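You operate a simulated robot arm through the tools that you are given. There is no shell and no other tool.

You are at the controls of a simulated robot arm. One attempt, no reset.

Task
Clamp the gold block in the vice and grease its top; leave it clamped.
Fine: keep your fingers out of the jaws; use the grease brush and the grease tub, and put the brush back. Set down upright: block. A coat counts when it lies all over at full strength: go over it till it gets no stronger.

It is judged by the outcome, as a careful person would: the job done as asked, and still so three seconds after it is handed in. It fails if anything else is knocked over, pushed out of place, dropped, spilled or broken.

Robot
A 7-joint arm with a two-finger parallel gripper, fixed in place. Base frame: the origin is at the foot of the arm, x ahead of it, y to its left, z up. Lengths are in m, angles in degrees, forces in N, time in s.
Its first joint turns from -166.0 to 166.0 degrees. Payload 4.4 kg.
Tool frame: the origin (TCP) lies between the finger pads and is the grasp point; the fingertips stand 0.023 m ahead of it; z points along the fingers, y is the line along which they close. Largest opening 0.094 m; finger width 0.038, thickness 0.01; the body of the gripper, 0.054 by 0.096 m, starts 0.039 m behind the TCP.
Orientation is that of the tool frame in the base frame, as [roll, pitch, yaw] about the fixed x, y, z axes, in that order (R = Rz(yaw) Ry(pitch) Rx(roll)). With the fingers straight down and closing along the base's y, the tool's x points along the base's -x, its y along +y and its z along -z.

Tools
- The arm moves only by the tool arm_command. Its arguments are lists of equal length, an entry for each row: "delta_pos": the shift along the tool's x, y, z in m, a list of three; "rotation": the turn, a rotation vector about the tool's x, y, z in degrees, a list of three. In form: {"delta_pos": [[dx, dy, dz], ...], "rotation": [[wx, wy, wz], ...]}. A call has 1 to 20 rows; each row shifts and turns the commanded pose from where the row before left it, along the tool's axes as they then stand. "claw" is the opening, from 0 (shut) to 1 (fully open), set as the call begins (left out, the last holds). Rows are played at 5 a second. More than 0.05 m and 8.6 degrees between two rows, or a gripper value outside its range, and nothing of the call is played. Where a pose cannot be reached the arm comes as near as it can. A force on the tool above 90 N (or 10 N above the force at the start of the call, whichever is more), or a blocked arm, ends the call early, and 0.2 s more pass. Each finger travels about 0.072 m/s and halts on what it meets, pressing with about 37 N; the grip force reading is that of the motor and also rises with nothing between the fingers. The clock runs only during rows and for 0.2 s after the last one: add rows that do not move to give the fingers time. It gives the time, the measured TCP pose, the force on the tool (base axes), the opening and the grip force at its end, in the units of the frame above (readings bear some noise), with the torque about the TCP (base axes, N m) and any sound that the robot's microphone picked up, and new pictures: "pictures" is both (left out), scene, wrist or none.
- Cameras (640 x 400 px; columns grow to the right, rows downward): "scene" is fixed at [0.0548, 0.4958, 1.523]; the picture's right is [0.23, -0.97, 0.00], its down [-0.53, -0.12, -0.84] and it looks along [0.82, 0.19, -0.55] (base axes); focal length 326 px, centre (320, 200). "wrist" rides on the gripper at [0.086, 0.016, -0.074] in the tool frame; the picture's right is [-0.18, 0.98, 0.00], its down [-0.58, -0.11, -0.81] and it looks along [-0.79, -0.15, 0.59] (tool axes); focal length 243 px, centre (320, 200). There is no depth. A picture from a camera that has moved, and an enlarged one, comes with that camera's place and axes in the base frame and with its lens. The place of the scene camera against the robot may be out by one fixed shift of up to 0.018 m in any direction.
- inspect(camera, box): a new picture of the part [left, top, right, bottom] of that camera's present view, enlarged. It takes no simulated time.
- hand_in(): hands the job in; it is judged then, once.

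Places have to be worked out from the pictures, the camera data and where the tool is seen. Open the gripper and draw the arm clear of the work before you hand the job in, unless the task says otherwise.

The tools are called as a command line: name --argument value ..., lists and objects as JSON in quotes. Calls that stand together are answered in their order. arm_command: Moves the arm, as the interface text tells. Its arguments: {"type":"object","properties":{"delta_pos":{"type":"array","items":{"type":"array","items":{"type":"number"}}},"rotation":{"type":"array","items":{"type":"array","items":{"type":"number"}}},"claw":{"type":"number"},"pictures":{"type":"string","enum":["both","scene","wrist","none"]}},"required":["delta_pos","rotation"]} The other tools are called the same way: inspect (camera, box) takes an enlarged picture of a part of a camera's view; hand_in () hands the job in.

At the start:

```text
t: 0.0
position: [0.4405, 0.4675, 1.2832]
tool_rot: [-180.0, 0.0, -179.9]
wrist_force: [0.3, 0.4, -0.4]
torque: [0.0, 0.04, 0.0]
width: 0.0941
grip_force: 0.1
```

scene: 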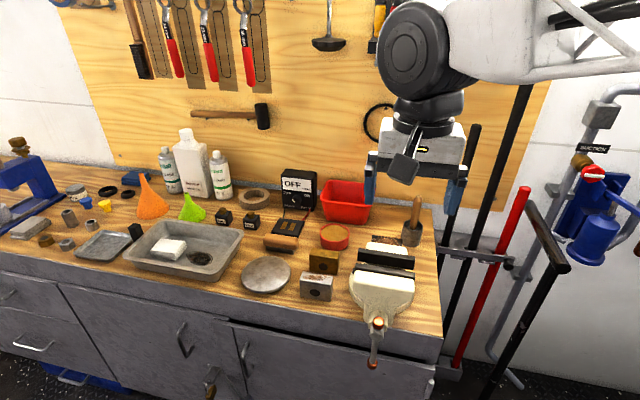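
wrist: 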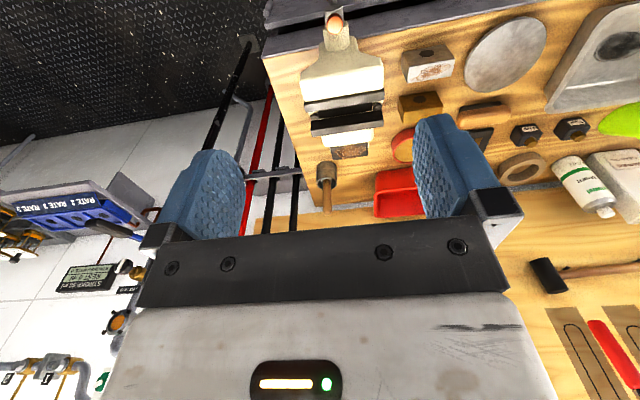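

I'll start by looking closely at the area around the vice, the gold block, the brush and the tub.

inspect --camera "scene" --box '[260, 180, 460, 380]'

inspect --camera "scene" --box '[240, 160, 440, 285]'

inspect --camera "wrist" --box '[270, 0, 510, 220]'

```text
2.00 times, centred on (360, 280) of scene
camera zoom: at [0.0548, 0.4958, 1.523], right [0.23, -0.97, 0.0], down [-0.53, -0.12, -0.84], along [0.82, 0.19, -0.55], focal length 652 px, centre (240, 40)
```

zoom: 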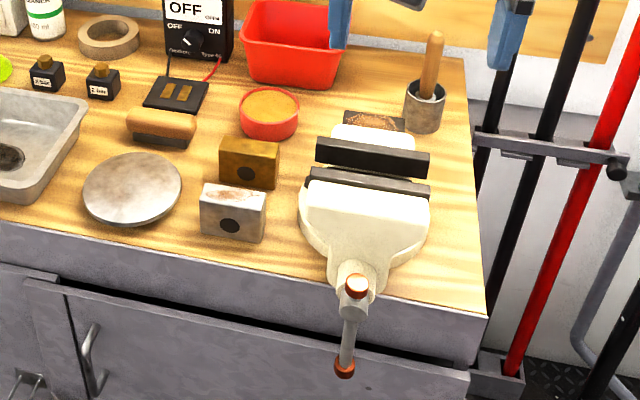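

```text
3.20 times, centred on (340, 222) of scene
camera zoom: at [0.0548, 0.4958, 1.523], right [0.23, -0.97, 0.0], down [-0.53, -0.12, -0.84], along [0.82, 0.19, -0.55], focal length 1044 px, centre (256, 128)
```

zoom: 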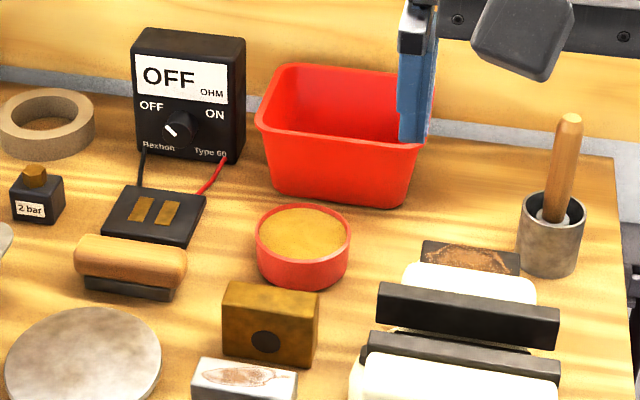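

```text
1.82 times, centred on (390, 110) of wrist
camera zoom: at [0.3546, 0.4847, 1.3567], right [0.18, 0.98, 0.0], down [0.58, -0.11, 0.81], along [0.79, -0.15, -0.59], focal length 441 px, centre (193, 364)
```

zoom: 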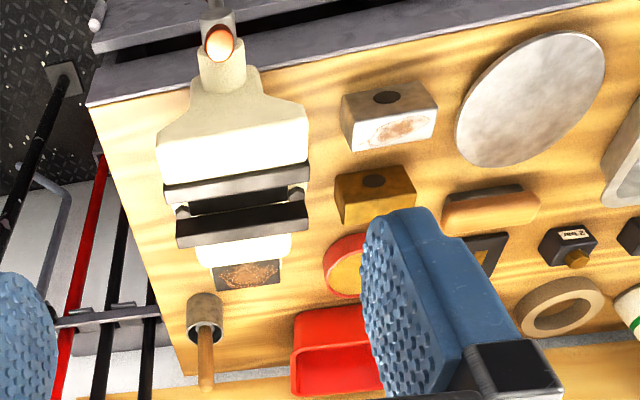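

The gold block is estimated near (0.64, 0.62, 0.93), the red tub with the brownish grease sits behind it, and the vice is to the right with its handle hanging off the front edge. I'll lower the arm a bit in free air to get a second viewpoint for triangulation.

arm_command --delta_pos '[[0.005, 0.008, 0.04], [0.005, 0.008, 0.04], [0.005, 0.008, 0.04], [0.005, 0.008, 0.04]]' --rotation '[[0, 0, 0], [0, 0, 0], [0, 0, 0], [0, 0, 0]]' --claw 1

```text
t: 1.0
position: [0.4212, 0.4968, 1.124]
tool_rot: [180.0, 0.0, -179.9]
wrist_force: [0.7, 0.7, 1.0]
torque: [0.01, -0.02, 0.01]
width: 0.0939
grip_force: 0.0
camera wrist: at [0.3342, 0.5148, 1.1976], right [0.18, 0.98, 0.0], down [0.58, -0.11, 0.81], along [0.79, -0.15, -0.59], focal length 243 px, centre (320, 200)
```

scene: 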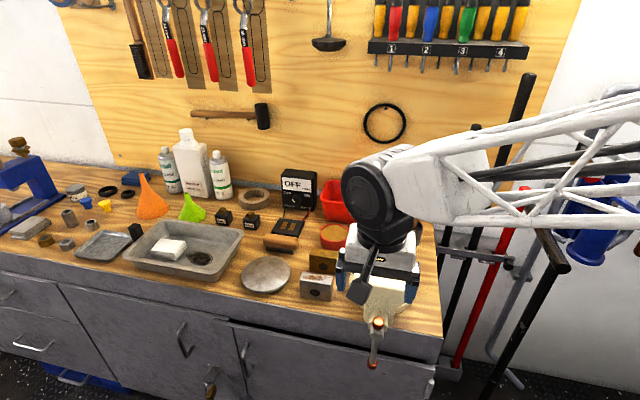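
wrist: 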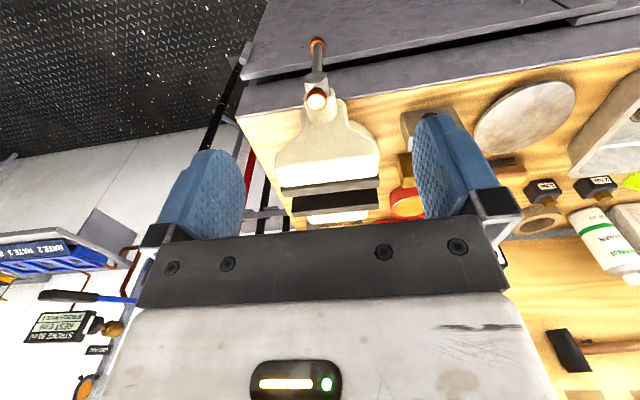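

inspect --camera "wrist" --box '[230, 20, 430, 230]'

inspect --camera "wrist" --box '[370, 80, 570, 205]'

```text
1.90 times, centred on (330, 125) of wrist
camera zoom: at [0.3342, 0.5148, 1.1976], right [0.18, 0.98, 0.0], down [0.58, -0.11, 0.81], along [0.79, -0.15, -0.59], focal length 462 px, centre (301, 343)
```

zoom: 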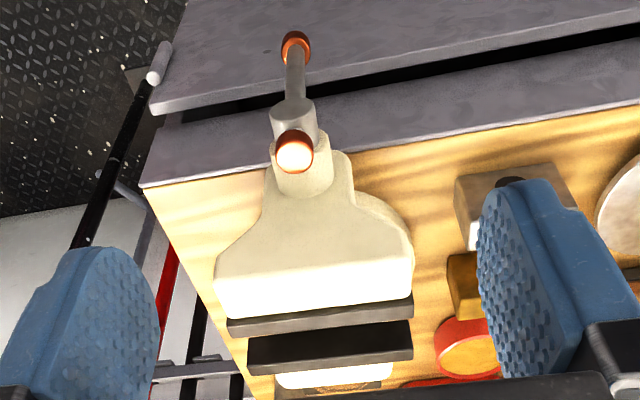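

```text
3.20 times, centred on (470, 142) of wrist
camera zoom: at [0.3342, 0.5148, 1.1976], right [0.18, 0.98, 0.0], down [0.58, -0.11, 0.81], along [0.79, -0.15, -0.59], focal length 776 px, centre (-160, 384)
```

zoom: 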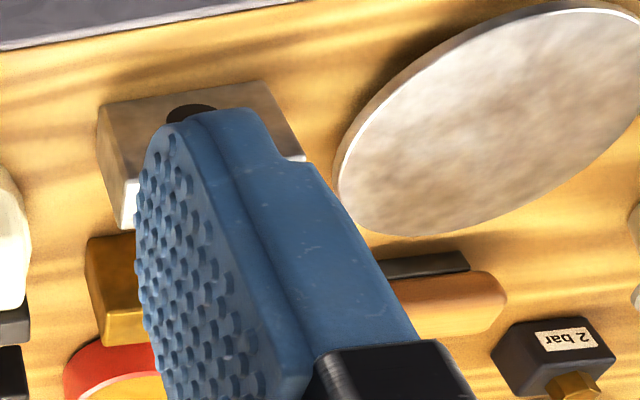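

Comparing the two wrist views puts the handle's top ball at about (0.489, 0.482, 0.931), its lower ball near z 0.78, and the table top at about z 0.855. Next I'll move above the block and vice for closer views.

arm_command --delta_pos '[[-0.03, -0.01, 0], [-0.03, -0.01, 0], [-0.03, -0.01, 0], [-0.03, -0.01, 0]]' --rotation '[[0, 0, 0], [0, 0, 0], [0, 0, 0], [0, 0, 0]]' --pictures "wrist"

inspect --camera "wrist" --box '[220, 0, 440, 200]'

arm_command --delta_pos '[[0, 0.04, 0], [0, 0.04, 0], [0, 0.04, 0], [0, 0.04, 0]]' --rotation '[[0, 0, 0], [0, 0, 0], [0, 0, 0], [0, 0, 0]]' --pictures "both"

inspect --camera "wrist" --box '[200, 0, 440, 200]'

```text
t: 2.0
position: [0.54, 0.4587, 1.1253]
tool_rot: [179.9, 0.0, 180.0]
wrist_force: [0.2, -0.1, -0.2]
torque: [-0.01, -0.02, 0.04]
width: 0.0939
grip_force: 0.1
camera wrist: at [0.4535, 0.4763, 1.1986], right [0.18, 0.98, 0.0], down [0.58, -0.11, 0.81], along [0.79, -0.15, -0.59], focal length 243 px, centre (320, 200)
```

wrist: 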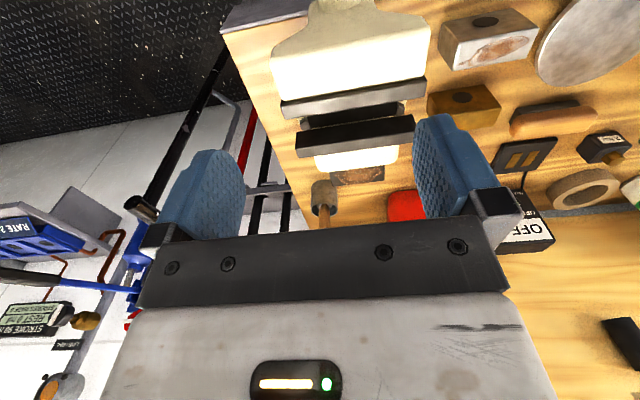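

```text
2.00 times, centred on (330, 100) of wrist
camera zoom: at [0.4535, 0.4763, 1.1986], right [0.18, 0.98, 0.0], down [0.58, -0.11, 0.81], along [0.79, -0.15, -0.59], focal length 485 px, centre (300, 400)
```

zoom: 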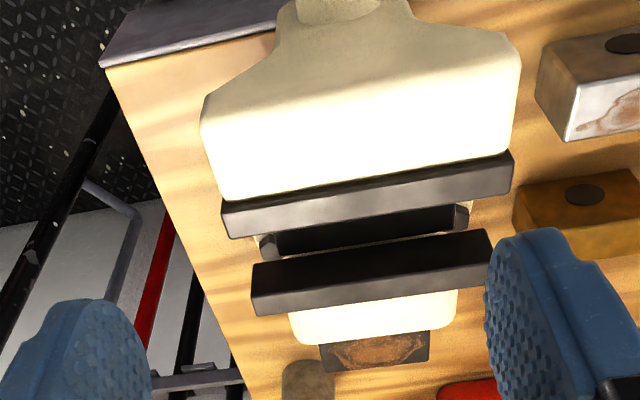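

```text
t: 3.0
position: [0.5406, 0.6188, 1.1241]
tool_rot: [-180.0, -0.1, 179.9]
wrist_force: [0.8, 0.5, -0.5]
torque: [-0.02, 0.02, 0.02]
width: 0.0939
grip_force: 0.0
camera wrist: at [0.4549, 0.6366, 1.1964], right [0.18, 0.98, 0.0], down [0.58, -0.11, 0.81], along [0.79, -0.15, -0.59], focal length 243 px, centre (320, 200)
```

scene: 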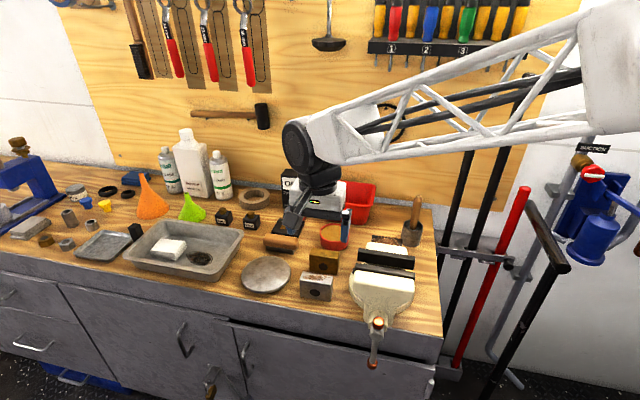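
wrist: 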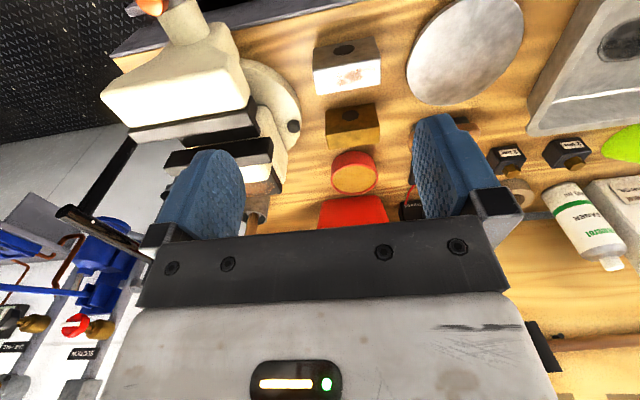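

```text
2.00 times, centred on (320, 100) of wrist
camera zoom: at [0.4549, 0.6366, 1.1964], right [0.18, 0.98, 0.0], down [0.58, -0.11, 0.81], along [0.79, -0.15, -0.59], focal length 485 px, centre (320, 400)
```

zoom: 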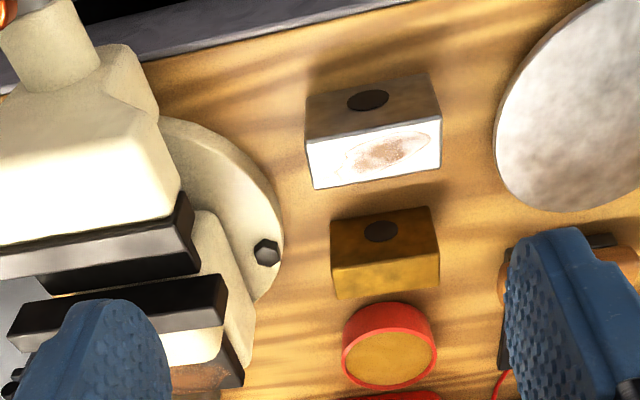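

The triangulation puts the block at about 0.079 × 0.038 × 0.047 m, centred near (0.697, 0.643) on the table at z 0.855. The jaw tops are near z 0.993, with the gap somewhere around x 0.59–0.62. I'll zoom in here, then go over the vice with the camera tilted down to measure the gap.

arm_command --delta_pos '[[0, -0.035, -0.02], [0, -0.035, -0.02], [0, -0.035, -0.02], [0, -0.035, -0.02]]' --rotation '[[0, 8, 0], [0, 8, 0], [0, 8, 0], [0, 8, 0]]' --pictures "wrist"

inspect --camera "wrist" --box '[220, 0, 440, 230]'

```text
t: 4.0
position: [0.5572, 0.4786, 1.1996]
tool_rot: [179.9, -32.1, -180.0]
wrist_force: [0.1, -0.6, -0.8]
torque: [0.02, 0.01, -0.01]
width: 0.094
grip_force: 0.0
camera wrist: at [0.5235, 0.4963, 1.3075], right [0.16, 0.98, -0.1], down [0.92, -0.11, 0.37], along [0.36, -0.15, -0.92], focal length 243 px, centre (320, 200)
```

wrist: 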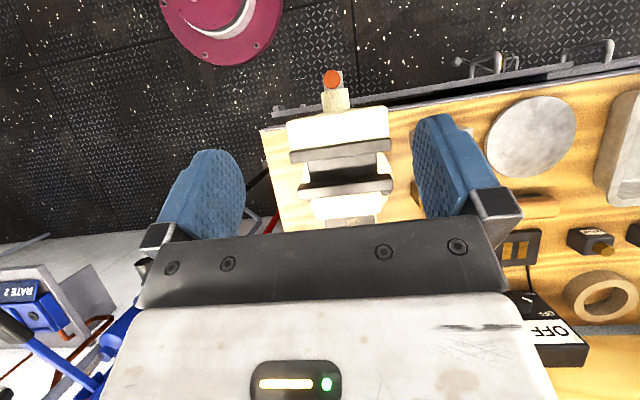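

```text
1.74 times, centred on (330, 115) of wrist
camera zoom: at [0.5235, 0.4963, 1.3075], right [0.16, 0.98, -0.1], down [0.92, -0.11, 0.37], along [0.36, -0.15, -0.92], focal length 422 px, centre (303, 348)
```

zoom: 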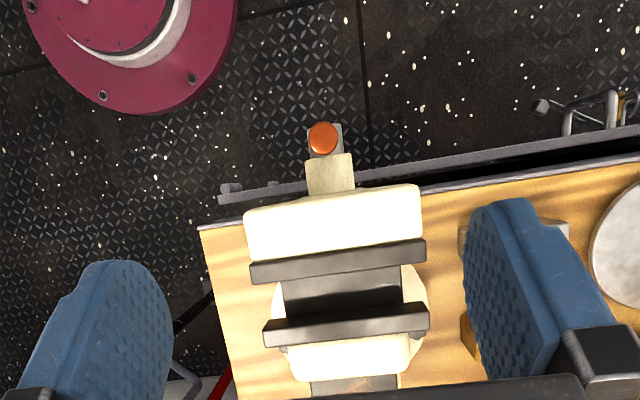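

This near top-down view shows both jaw plates and a dark bed between them. I'll enlarge it further to measure the gap.

inspect --camera "wrist" --box '[270, 80, 410, 230]'

inspect --camera "scene" --box '[330, 220, 430, 290]'

```text
2.67 times, centred on (340, 155) of wrist
camera zoom: at [0.5235, 0.4963, 1.3075], right [0.16, 0.98, -0.1], down [0.92, -0.11, 0.37], along [0.36, -0.15, -0.92], focal length 647 px, centre (267, 320)
```

zoom: 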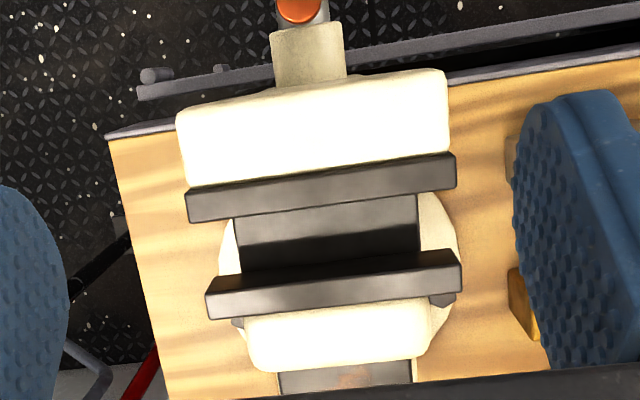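

```text
5.71 times, centred on (380, 255) of scene
camera zoom: at [0.0548, 0.4958, 1.523], right [0.23, -0.97, 0.0], down [-0.53, -0.12, -0.84], along [0.82, 0.19, -0.55], focal length 1863 px, centre (-23, -114)
```

zoom: 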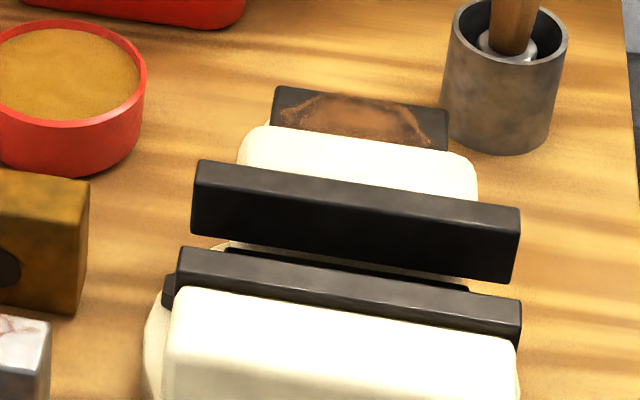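

The gap works out at roughly 0.037 m, which is very close to the block's 0.038 m, so I need a sharper measurement. I'll bring the camera lower over the jaws while keeping the fingertips well above them.

arm_command --delta_pos '[[-0.0277, 0.0, 0.024], [-0.0277, 0.0, 0.024], [-0.0277, 0.0, 0.024], [-0.0277, 0.0, 0.024]]' --rotation '[[0, 0, 0], [0, 0, 0], [0, 0, 0], [0, 0, 0]]' --pictures "wrist"

inspect --camera "wrist" --box '[220, 60, 430, 230]'

```text
t: 5.0
position: [0.6059, 0.4781, 1.0617]
tool_rot: [180.0, -31.9, 179.9]
wrist_force: [-0.2, 1.1, 0.2]
torque: [0.0, -0.01, -0.02]
width: 0.0941
grip_force: 0.0
camera wrist: at [0.5705, 0.4954, 1.1695], right [0.16, 0.98, -0.1], down [0.92, -0.11, 0.38], along [0.36, -0.15, -0.92], focal length 243 px, centre (320, 200)
```

wrist: 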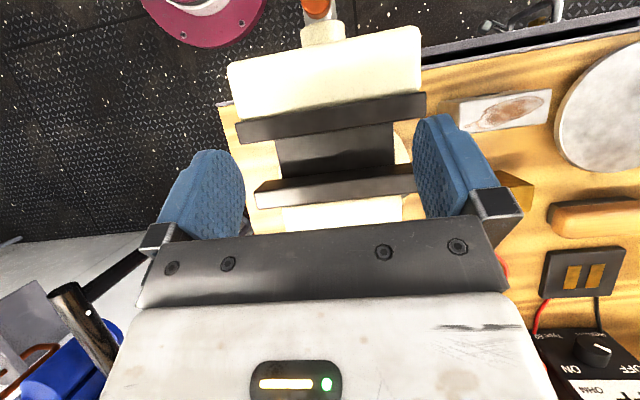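

```text
2.35 times, centred on (325, 145) of wrist
camera zoom: at [0.5705, 0.4954, 1.1695], right [0.16, 0.98, -0.1], down [0.92, -0.11, 0.38], along [0.36, -0.15, -0.92], focal length 571 px, centre (308, 329)
```

zoom: 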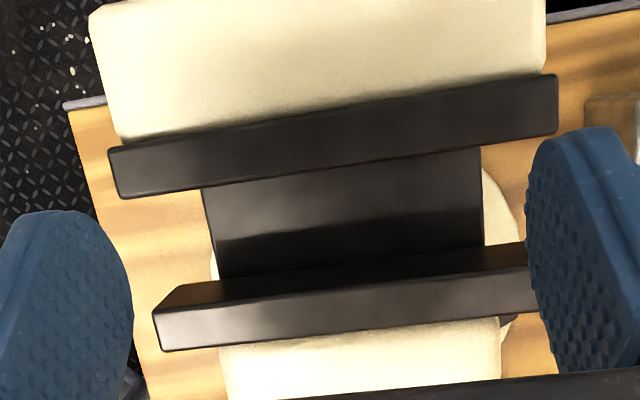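

The gap measures about 0.040 m between the jaw tops (z≈1.0). The bed is at z≈0.962 and the jaws run from y 0.417 to 0.547. I'll tilt the camera straight down to check the gap width.

arm_command --delta_pos '[[0, 0, 0], [0, 0, 0], [0, 0, 0]]' --rotation '[[0, 7, 0], [0, 7, 0], [0, 7, 0]]' --pictures "wrist"

inspect --camera "wrist" --box '[225, 90, 425, 230]'

```text
t: 5.8
position: [0.6019, 0.4795, 1.0615]
tool_rot: [180.0, -53.1, -180.0]
wrist_force: [-0.1, -0.7, 1.2]
torque: [0.02, -0.02, 0.02]
width: 0.0941
grip_force: 0.1
camera wrist: at [0.6091, 0.4966, 1.1742], right [0.11, 0.98, -0.15], down [0.99, -0.11, 0.02], along [0.0, -0.15, -0.99], focal length 243 px, centre (320, 200)
```

wrist: 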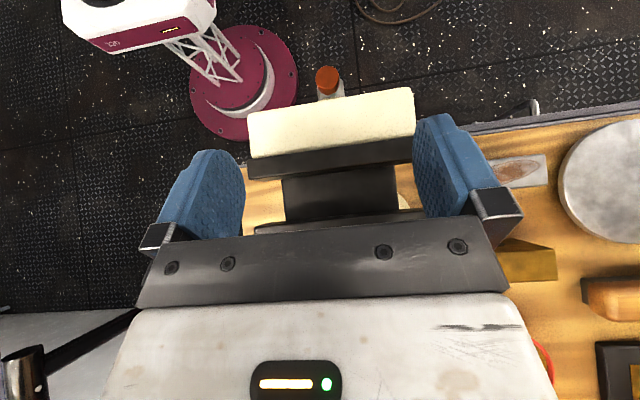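

```text
2.86 times, centred on (325, 160) of wrist
camera zoom: at [0.6091, 0.4966, 1.1742], right [0.11, 0.98, -0.15], down [0.99, -0.11, 0.02], along [0.0, -0.15, -0.99], focal length 693 px, centre (306, 314)
```

zoom: 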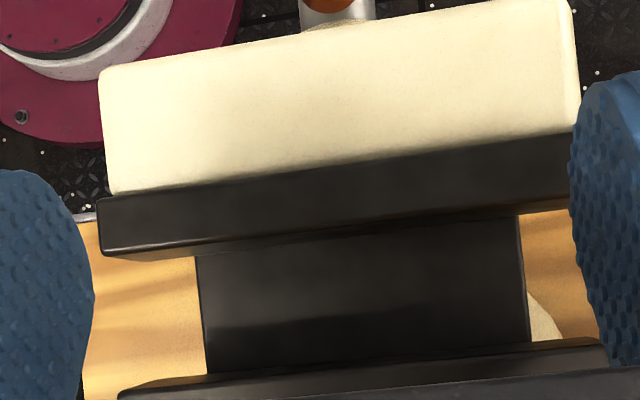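

inspect --camera "wrist" --box '[245, 130, 345, 235]'

inspect --camera "wrist" --box '[340, 130, 430, 230]'

```text
3.81 times, centred on (295, 182) of wrist
camera zoom: at [0.6091, 0.4966, 1.1742], right [0.11, 0.98, -0.15], down [0.99, -0.11, 0.02], along [0.0, -0.15, -0.99], focal length 924 px, centre (415, 267)
```

zoom: 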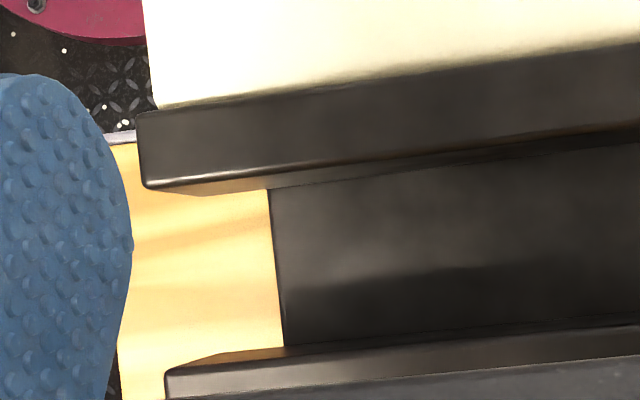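

```text
4.00 times, centred on (385, 180) of wrist
camera zoom: at [0.6091, 0.4966, 1.1742], right [0.11, 0.98, -0.15], down [0.99, -0.11, 0.02], along [0.0, -0.15, -0.99], focal length 970 px, centre (60, 280)
```

zoom: 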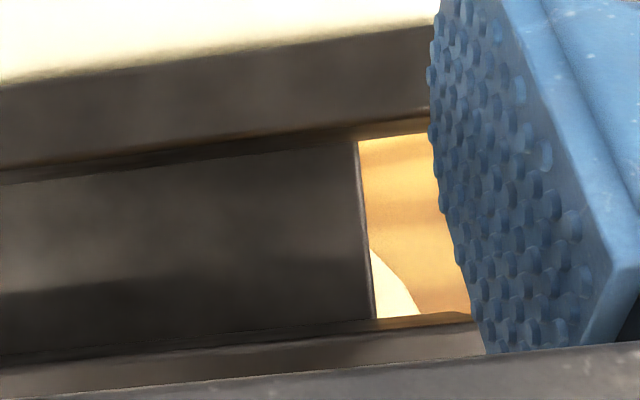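

The gap is about 0.038 m, which is really tight against the block. I'll measure the block with the gripper itself. First I untilt and move above the block, then yaw 90° so the fingers close along base x.

arm_command --delta_pos '[[0, 0, 0], [0, 0, 0], [0, 0, 0], [0, 0, 0], [0, 0, 0], [0, 0, 0], [0, 0, 0], [-0.024, 0.041, 0], [-0.024, 0.041, 0], [-0.024, 0.041, 0], [-0.024, 0.041, 0]]' --rotation '[[0, -8, 0], [0, -8, 0], [0, -8, 0], [0, -8, 0], [0, -8, 0], [0, -8, 0], [0, -5, 0], [0, 0, 0], [0, 0, 0], [0, 0, 0], [0, 0, 0]]' --pictures "none"

arm_command --delta_pos '[[0, 0, 0], [0, 0, 0], [0, 0, 0], [0, 0, 0], [0, 0, 0], [0, 0, 0], [0, 0, 0], [0, 0, 0], [0, 0, 0], [0, 0, 0], [0, 0, 0], [0, 0, 0]]' --rotation '[[0, 0, 8], [0, 0, 8], [0, 0, 8], [0, 0, 8], [0, 0, 8], [0, 0, 8], [0, 0, 8], [0, 0, 8], [0, 0, 8], [0, 0, 8], [0, 0, 8], [0, 0, 2]]' --pictures "both"

```text
t: 8.2
position: [0.6953, 0.6462, 1.0603]
tool_rot: [180.0, 0.0, -179.9]
wrist_force: [0.0, -0.1, 0.5]
torque: [0.0, -0.02, 0.0]
width: 0.0938
grip_force: 0.0
```

```text
t: 10.8
position: [0.6958, 0.6443, 1.0613]
tool_rot: [180.0, -0.1, 89.8]
wrist_force: [0.0, -0.5, -0.3]
torque: [-0.02, -0.03, -0.01]
width: 0.0938
grip_force: 0.1
camera wrist: at [0.7127, 0.7312, 1.1343], right [0.98, -0.19, 0.0], down [-0.11, -0.58, 0.81], along [-0.15, -0.79, -0.59], focal length 243 px, centre (320, 200)
```

scene: 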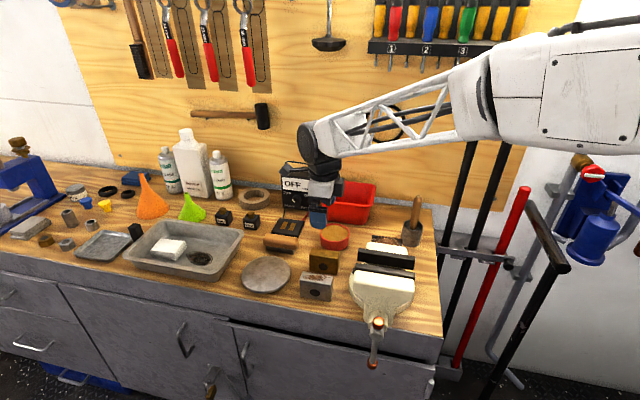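
wrist: 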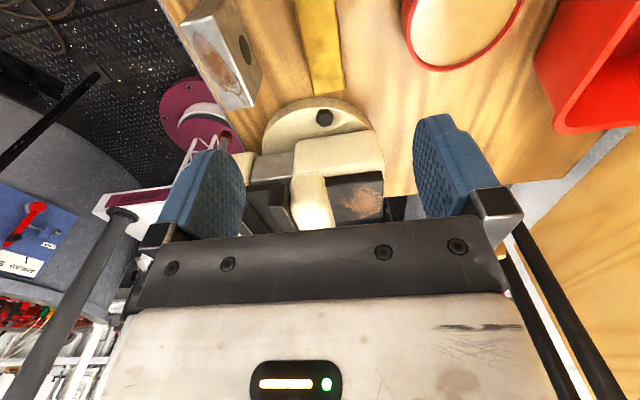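

inspect --camera "wrist" --box '[180, 0, 420, 150]'

inspect --camera "wrist" --box '[220, 90, 420, 235]'

```text
2.67 times, centred on (300, 75) of wrist
camera zoom: at [0.7127, 0.7312, 1.1343], right [0.98, -0.19, 0.0], down [-0.11, -0.58, 0.81], along [-0.15, -0.79, -0.59], focal length 647 px, centre (373, 533)
```

zoom: 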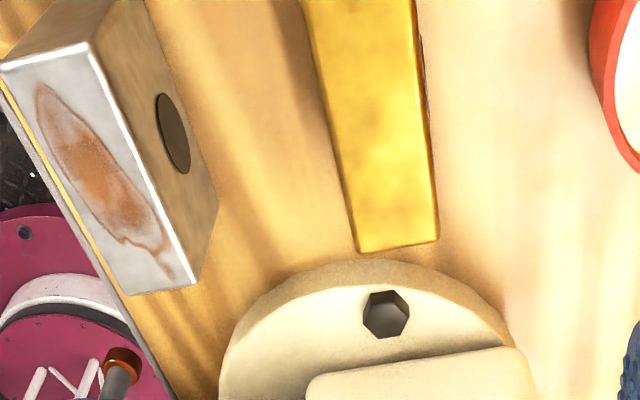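

```text
2.76 times, centred on (320, 162) of wrist
camera zoom: at [0.7127, 0.7312, 1.1343], right [0.98, -0.19, 0.0], down [-0.11, -0.58, 0.81], along [-0.15, -0.79, -0.59], focal length 669 px, centre (320, 303)
```

zoom: 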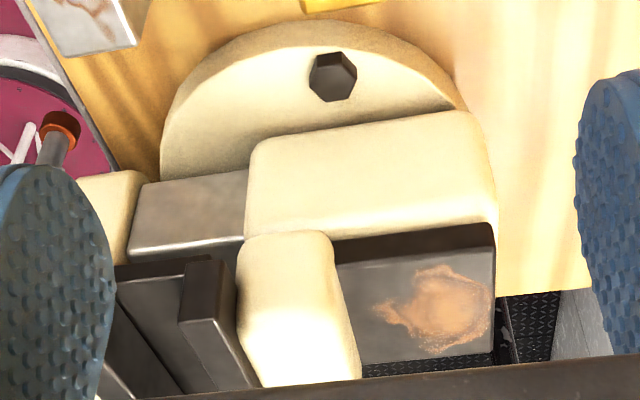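

From this view the block's top face spans about x 0.682–0.713 and y 0.60–0.683. I'll narrow the opening slightly, centre over the block and descend partway to look before gripping.

arm_command --delta_pos '[[-0.002, 0.0015, 0.04], [0, 0, 0.04], [0, 0, 0.04]]' --rotation '[[0, 0, 0], [0, 0, 0], [0, 0, 0]]' --claw 0.65 --pictures "both"

inspect --camera "wrist" --box '[230, 80, 430, 220]'

inspect --camera "scene" --box '[290, 200, 390, 300]'

```text
t: 11.6
position: [0.6997, 0.6428, 0.9414]
tool_rot: [179.9, 0.0, 90.0]
wrist_force: [0.3, -0.3, 0.7]
torque: [0.0, -0.01, 0.0]
width: 0.0611
grip_force: 0.1
camera wrist: at [0.7151, 0.7308, 1.0155], right [0.98, -0.18, 0.0], down [-0.11, -0.58, 0.81], along [-0.15, -0.79, -0.59], focal length 243 px, centre (320, 200)
```

scene: 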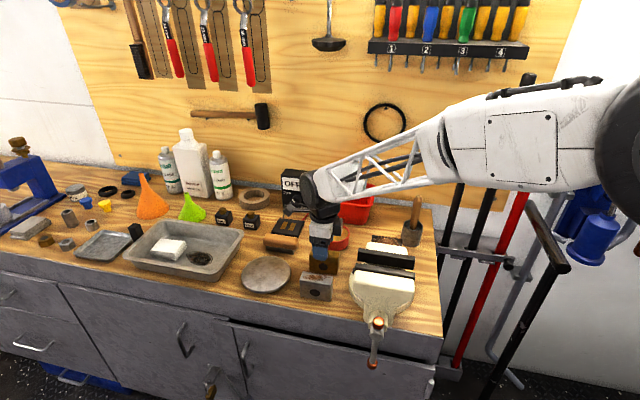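
wrist: 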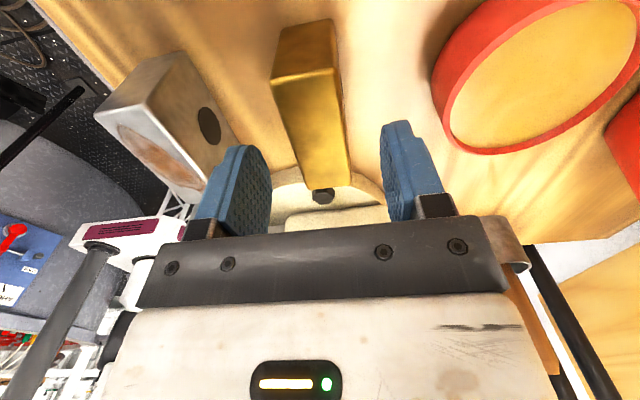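

```text
2.86 times, centred on (330, 150) of wrist
camera zoom: at [0.7151, 0.7308, 1.0155], right [0.98, -0.18, 0.0], down [-0.11, -0.58, 0.81], along [-0.15, -0.79, -0.59], focal length 693 px, centre (291, 343)
```

zoom: 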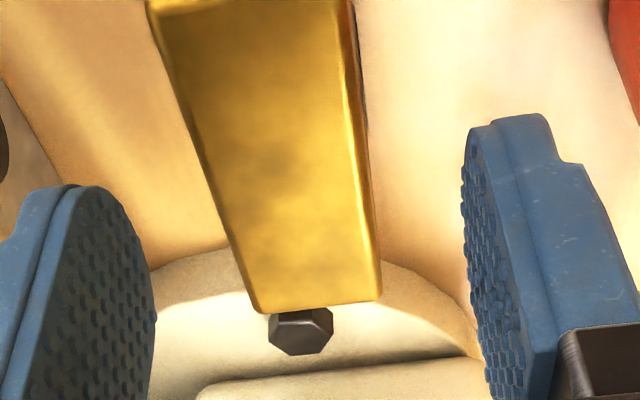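

```text
4.00 times, centred on (340, 250) of scene
camera zoom: at [0.0548, 0.4958, 1.523], right [0.23, -0.97, 0.0], down [-0.53, -0.12, -0.84], along [0.82, 0.19, -0.55], focal length 1304 px, centre (240, 0)
```

zoom: 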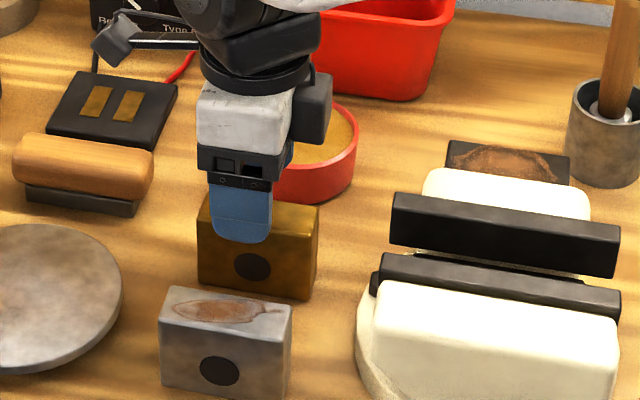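

The block is well centred between the fingers. To get the exact height of its top, I'll back up 1 cm, close the fingers, and lower them in small steps to feel for the top surface.

arm_command --delta_pos '[[0, -0.0015, -0.01], [0, 0, 0], [0, 0, 0], [0, 0, 0], [0, 0, 0.008]]' --rotation '[[0, 0, 0], [0, 0, 0], [0, 0, 0], [0, 0, 0], [0, 0, 0]]' --claw 0 --pictures "none"

arm_command --delta_pos '[[0, 0, 0.002], [0, 0, 0.002]]' --rotation '[[0, 0, 0], [0, 0, 0]]' --pictures "wrist"

```text
t: 12.8
position: [0.6975, 0.6412, 0.9425]
tool_rot: [-180.0, 0.0, 90.0]
wrist_force: [-1.6, 0.7, -0.1]
torque: [-0.01, -0.01, 0.02]
width: 0.0002
grip_force: 37.1
```

```text
t: 13.4
position: [0.6972, 0.6408, 0.9383]
tool_rot: [180.0, 0.0, 90.0]
wrist_force: [0.2, 1.1, 0.3]
torque: [0.03, -0.02, -0.01]
width: 0.0001
grip_force: 36.8
camera wrist: at [0.7127, 0.7281, 1.0118], right [0.98, -0.18, 0.0], down [-0.11, -0.58, 0.81], along [-0.15, -0.79, -0.59], focal length 243 px, centre (320, 200)
```

wrist: 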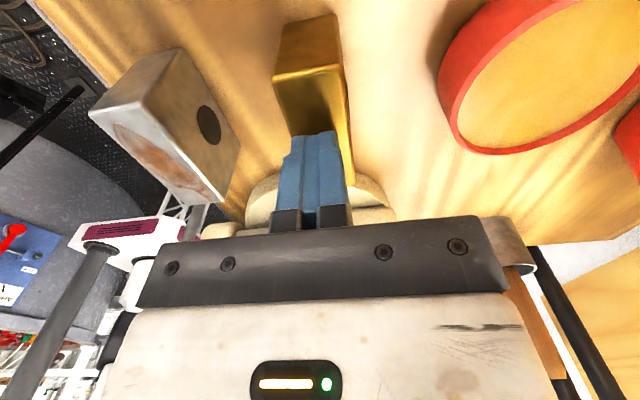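

No contact yet with the tips at z≈0.915. I'll continue in small steps.

arm_command --delta_pos '[[0, 0, 0.002], [0, 0, 0.002]]' --rotation '[[0, 0, 0], [0, 0, 0]]' --pictures "none"

arm_command --delta_pos '[[0, 0, 0.0015], [0, 0, 0]]' --rotation '[[0, 0, 0], [0, 0, 0]]' --pictures "none"

arm_command --delta_pos '[[0, 0, 0.0015], [0, 0, 0]]' --rotation '[[0, 0, 0], [0, 0, 0]]' --pictures "none"

```text
t: 14.0
position: [0.6972, 0.6409, 0.9359]
tool_rot: [-179.9, 0.0, 90.1]
wrist_force: [-0.9, 0.1, 1.3]
torque: [-0.01, 0.03, -0.02]
width: 0.0
grip_force: 36.6
```

```text
t: 14.6
position: [0.6968, 0.6416, 0.9353]
tool_rot: [180.0, -0.1, 90.0]
wrist_force: [-0.3, -4.0, 25.1]
torque: [-0.48, 0.05, -0.05]
width: 0.0001
grip_force: 36.7
```

```text
t: 15.2
position: [0.6971, 0.6414, 0.9358]
tool_rot: [179.8, -0.1, 90.1]
wrist_force: [-6.8, -19.3, 57.0]
torque: [-1.09, 0.16, -0.08]
width: 0.0
grip_force: 37.3
```

Contact came at TCP z≈0.935, so the block top is at about z 0.912. I'll back off, open the gripper, and then grip only the top 8 mm or so of the block so the fingers can stay above the jaws.

arm_command --delta_pos '[[0, 0, -0.008], [0, 0, -0.004], [0, 0, 0], [0, 0, 0], [0, 0, 0]]' --rotation '[[0, 0, 0], [0, 0, 0], [0, 0, 0], [0, 0, 0], [0, 0, 0]]' --claw 0.65 --pictures "both"

inspect --camera "wrist" --box '[230, 10, 430, 210]'

inspect --camera "scene" --box '[290, 215, 370, 285]'

```text
t: 16.4
position: [0.6974, 0.6412, 0.9429]
tool_rot: [179.9, 0.0, 89.9]
wrist_force: [-0.2, -0.3, 0.2]
torque: [-0.02, 0.02, 0.01]
width: 0.0611
grip_force: 0.1
camera wrist: at [0.7126, 0.729, 1.0165], right [0.98, -0.18, 0.0], down [-0.11, -0.58, 0.81], along [-0.15, -0.79, -0.59], focal length 243 px, centre (320, 200)
```

scene: 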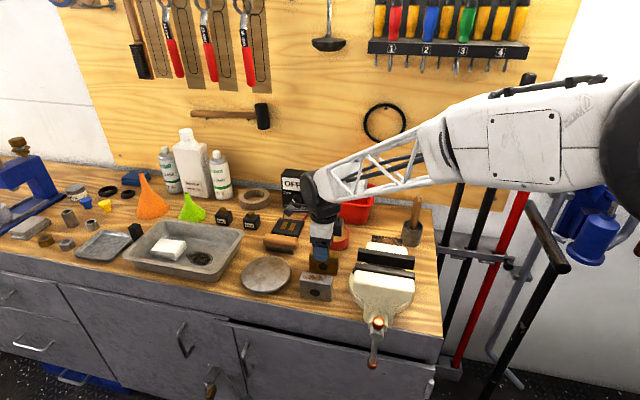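
wrist: 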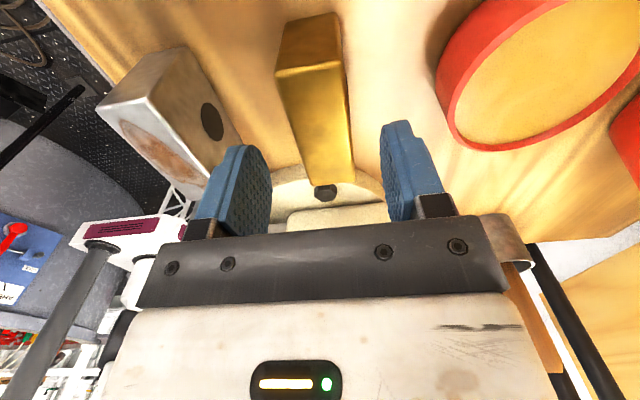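

```text
2.00 times, centred on (330, 110) of wrist
camera zoom: at [0.7126, 0.729, 1.0165], right [0.98, -0.18, 0.0], down [-0.11, -0.58, 0.81], along [-0.15, -0.79, -0.59], focal length 485 px, centre (300, 380)
```

zoom: 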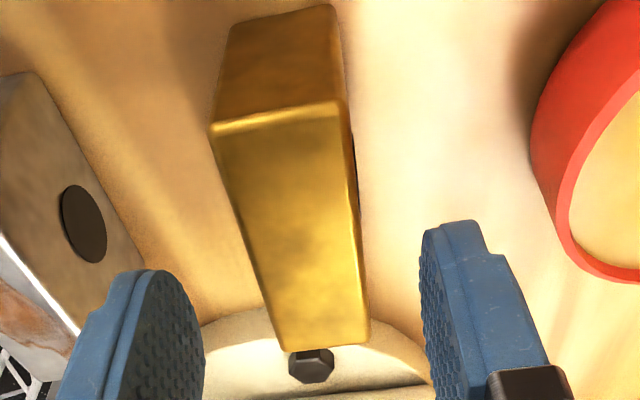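

```text
5.71 times, centred on (330, 250) of scene
camera zoom: at [0.0548, 0.4958, 1.523], right [0.23, -0.97, 0.0], down [-0.53, -0.12, -0.84], along [0.82, 0.19, -0.55], focal length 1863 px, centre (263, -86)
```

zoom: 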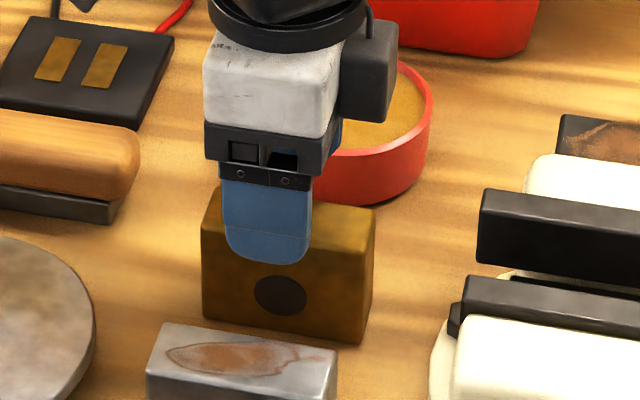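

With corrected lens axes, the block comes out at about 0.030 (x) × 0.075 (y) × 0.058 (z) and the gap at 0.0385, so it fits with room. The bed at z≈0.9625 leaves the block about 2 cm proud of the jaws. I'll grip the top 12 mm.

arm_command --delta_pos '[[0.002, 0.001, 0.01], [0, 0, 0.01]]' --rotation '[[0, 0, 0], [0, 0, 0]]' --pictures "none"

arm_command --delta_pos '[[0, 0, 0], [0, 0, 0], [0, 0, 0], [0, 0, 0]]' --rotation '[[0, 0, 0], [0, 0, 0], [0, 0, 0], [0, 0, 0]]' --claw 0 --pictures "both"

```text
t: 17.0
position: [0.6978, 0.6431, 0.9236]
tool_rot: [180.0, 0.0, 89.9]
wrist_force: [-0.7, 0.3, 0.0]
torque: [-0.01, -0.03, -0.01]
width: 0.0609
grip_force: 0.1
```

```text
t: 18.0
position: [0.6969, 0.6425, 0.9232]
tool_rot: [-179.9, 0.0, 90.0]
wrist_force: [1.6, 0.4, 2.1]
torque: [0.24, -0.04, -0.05]
width: 0.0318
grip_force: 37.0
camera wrist: at [0.7135, 0.7312, 0.9971], right [0.98, -0.18, 0.0], down [-0.11, -0.58, 0.81], along [-0.15, -0.79, -0.59], focal length 243 px, centre (320, 200)
```

scene: 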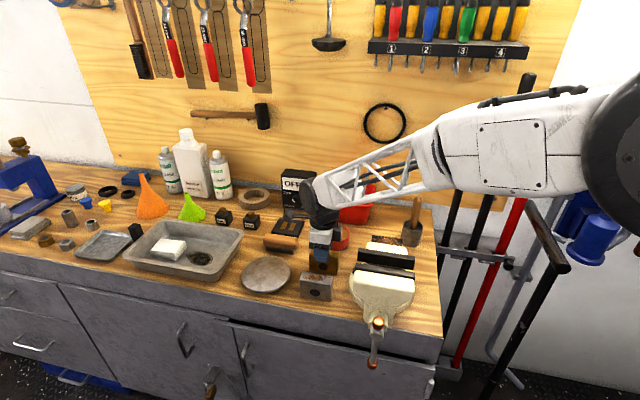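
wrist: 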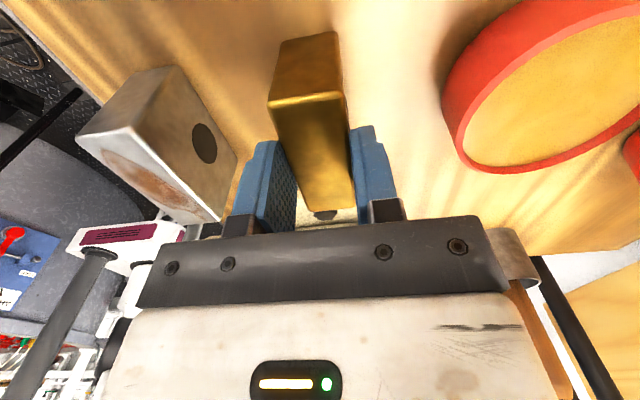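

The block measures 0.0318 m across and is gripped. I'll lift it straight up and check the load.

arm_command --delta_pos '[[0, 0, -0.01], [0, 0, -0.03], [0, 0, -0.04], [0, 0, -0.05], [0, 0, -0.05]]' --rotation '[[0, 0, 0], [0, 0, 0], [0, 0, 0], [0, 0, 0], [0, 0, 0]]' --pictures "both"

inspect --camera "wrist" --box '[230, 20, 430, 220]'

```text
t: 19.2
position: [0.699, 0.6438, 1.1035]
tool_rot: [-179.9, 0.1, 90.0]
wrist_force: [-0.3, 0.2, -4.4]
torque: [0.02, 0.05, 0.02]
width: 0.0317
grip_force: 36.6
camera wrist: at [0.7154, 0.7319, 1.1761], right [0.98, -0.18, 0.0], down [-0.11, -0.58, 0.81], along [-0.15, -0.79, -0.59], focal length 243 px, centre (320, 200)
```

scene: 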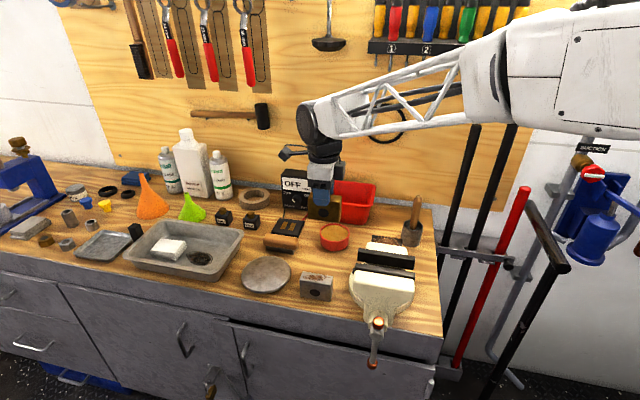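
wrist: 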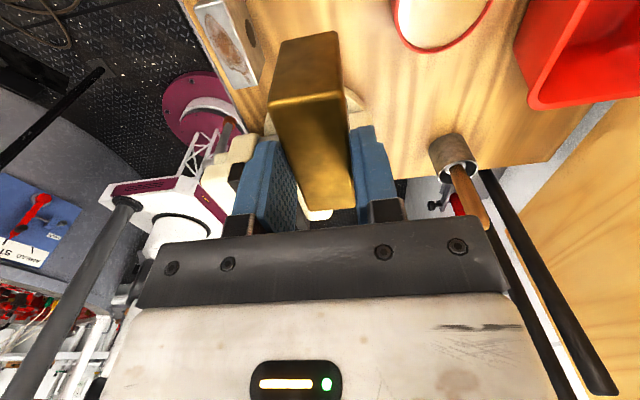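

```text
2.00 times, centred on (330, 120) of wrist
camera zoom: at [0.7154, 0.7319, 1.1761], right [0.98, -0.18, 0.0], down [-0.11, -0.58, 0.81], along [-0.15, -0.79, -0.59], focal length 485 px, centre (300, 360)
```

zoom: 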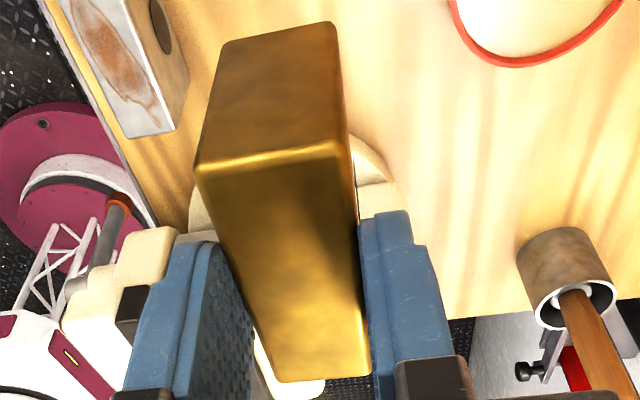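

The block is lifted level, with a load of about 4.4 N. I'll carry it over to the vice gap centre at (0.606, 0.482), keeping its bottom about 4 cm above the jaw tops.

arm_command --delta_pos '[[-0.0405, -0.0233, -0.002], [-0.0405, -0.0233, -0.002], [-0.0405, -0.0233, -0.002], [-0.0403, -0.0231, -0.002], [0, 0, 0]]' --rotation '[[0, 0, 0], [0, 0, 0], [0, 0, 0], [0, 0, 0], [0, 0, 0]]' --pictures "both"

inspect --camera "wrist" --box '[220, 0, 440, 220]'

inspect --camera "scene" --box '[330, 190, 430, 290]'

```text
t: 20.4
position: [0.605, 0.4835, 1.1121]
tool_rot: [179.9, 0.0, 89.9]
wrist_force: [0.6, -0.2, -4.3]
torque: [-0.02, 0.0, -0.04]
width: 0.0317
grip_force: 36.9
camera wrist: at [0.6213, 0.5702, 1.1844], right [0.98, -0.18, 0.0], down [-0.11, -0.58, 0.81], along [-0.15, -0.79, -0.59], focal length 243 px, centre (320, 200)
```

scene: 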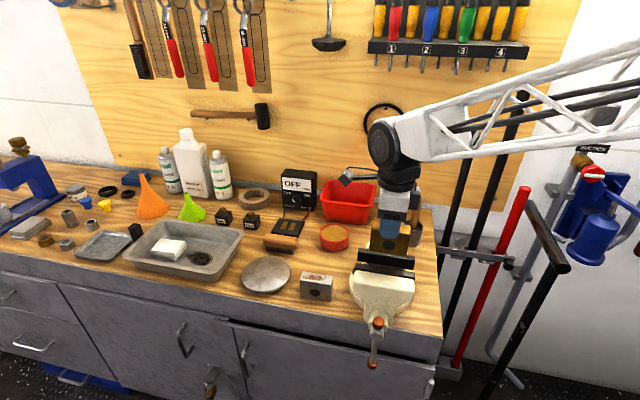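
wrist: 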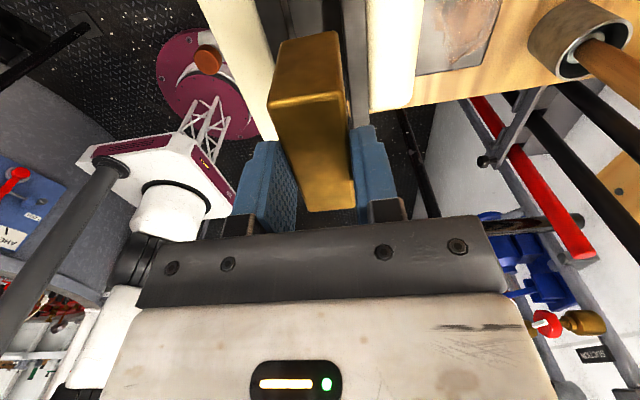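

```text
1.82 times, centred on (330, 110) of wrist
camera zoom: at [0.6213, 0.5702, 1.1844], right [0.98, -0.18, 0.0], down [-0.11, -0.58, 0.81], along [-0.15, -0.79, -0.59], focal length 441 px, centre (302, 364)
```

zoom: 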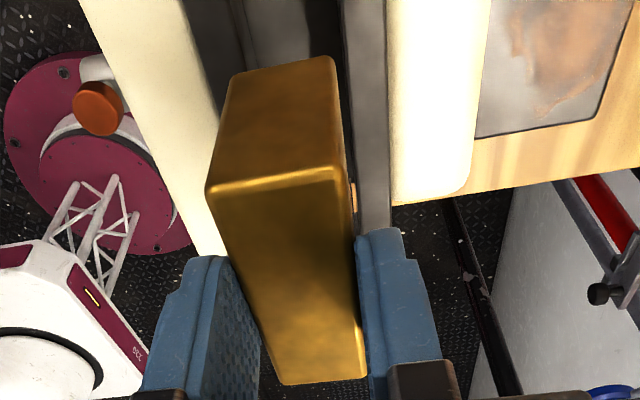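

```text
4.00 times, centred on (380, 240) of scene
camera zoom: at [0.0548, 0.4958, 1.523], right [0.23, -0.97, 0.0], down [-0.53, -0.12, -0.84], along [0.82, 0.19, -0.55], focal length 1304 px, centre (80, 40)
```

zoom: 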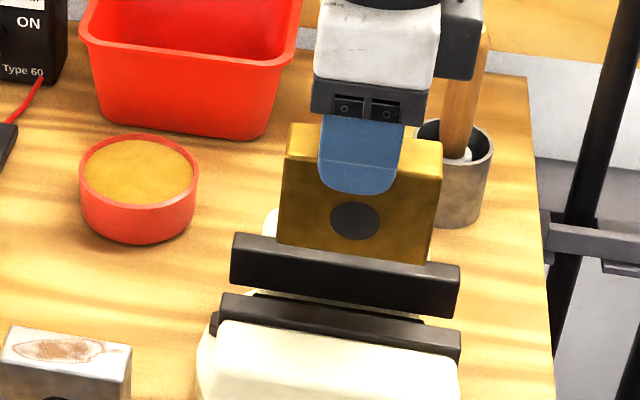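

The jaw inner faces appear at about x 0.588 and 0.625 in this view, with the block (0.589–0.621) between them. I'll nudge +1.5 mm in x and lower the block into the gap, watching the force.

arm_command --delta_pos '[[-0.001, 0.0015, 0.02], [0, 0, 0.015]]' --rotation '[[0, 0, 0], [0, 0, 0]]' --pictures "wrist"

inspect --camera "wrist" --box '[220, 0, 440, 220]'

inspect --camera "scene" --box '[330, 210, 430, 290]'

```text
t: 21.0
position: [0.6069, 0.4821, 1.0765]
tool_rot: [-180.0, 0.0, 90.0]
wrist_force: [-0.2, -0.3, -4.7]
torque: [0.03, -0.01, 0.01]
width: 0.0315
grip_force: 37.2
camera wrist: at [0.6234, 0.5693, 1.1497], right [0.98, -0.18, 0.0], down [-0.11, -0.58, 0.81], along [-0.15, -0.79, -0.59], focal length 243 px, centre (320, 200)
```

wrist: 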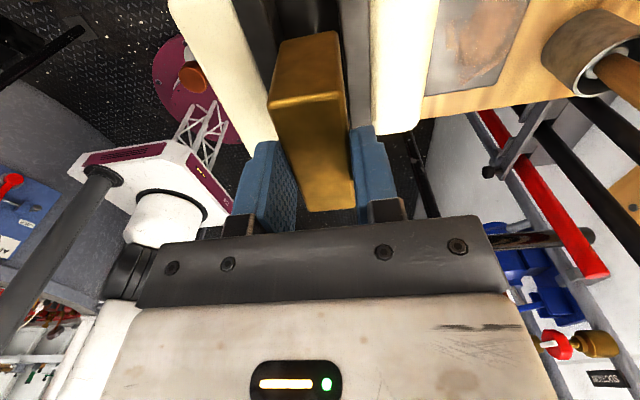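

```text
1.82 times, centred on (330, 110) of wrist
camera zoom: at [0.6234, 0.5693, 1.1497], right [0.98, -0.18, 0.0], down [-0.11, -0.58, 0.81], along [-0.15, -0.79, -0.59], focal length 441 px, centre (302, 364)
```

zoom: 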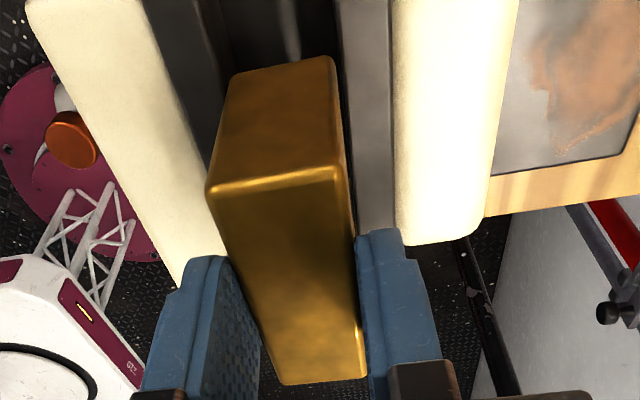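

```text
5.00 times, centred on (380, 250) of scene
camera zoom: at [0.0548, 0.4958, 1.523], right [0.23, -0.97, 0.0], down [-0.53, -0.12, -0.84], along [0.82, 0.19, -0.55], focal length 1630 px, centre (20, -50)
```

zoom: 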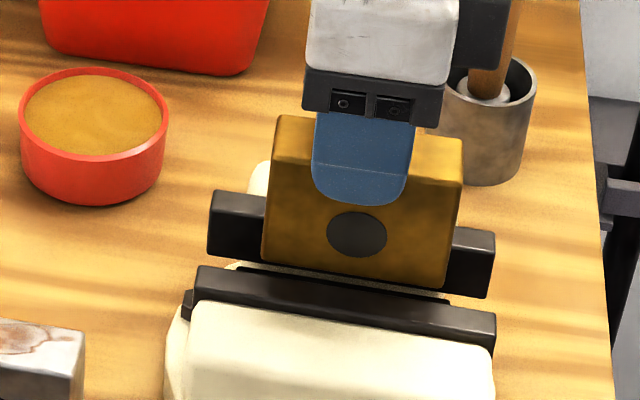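

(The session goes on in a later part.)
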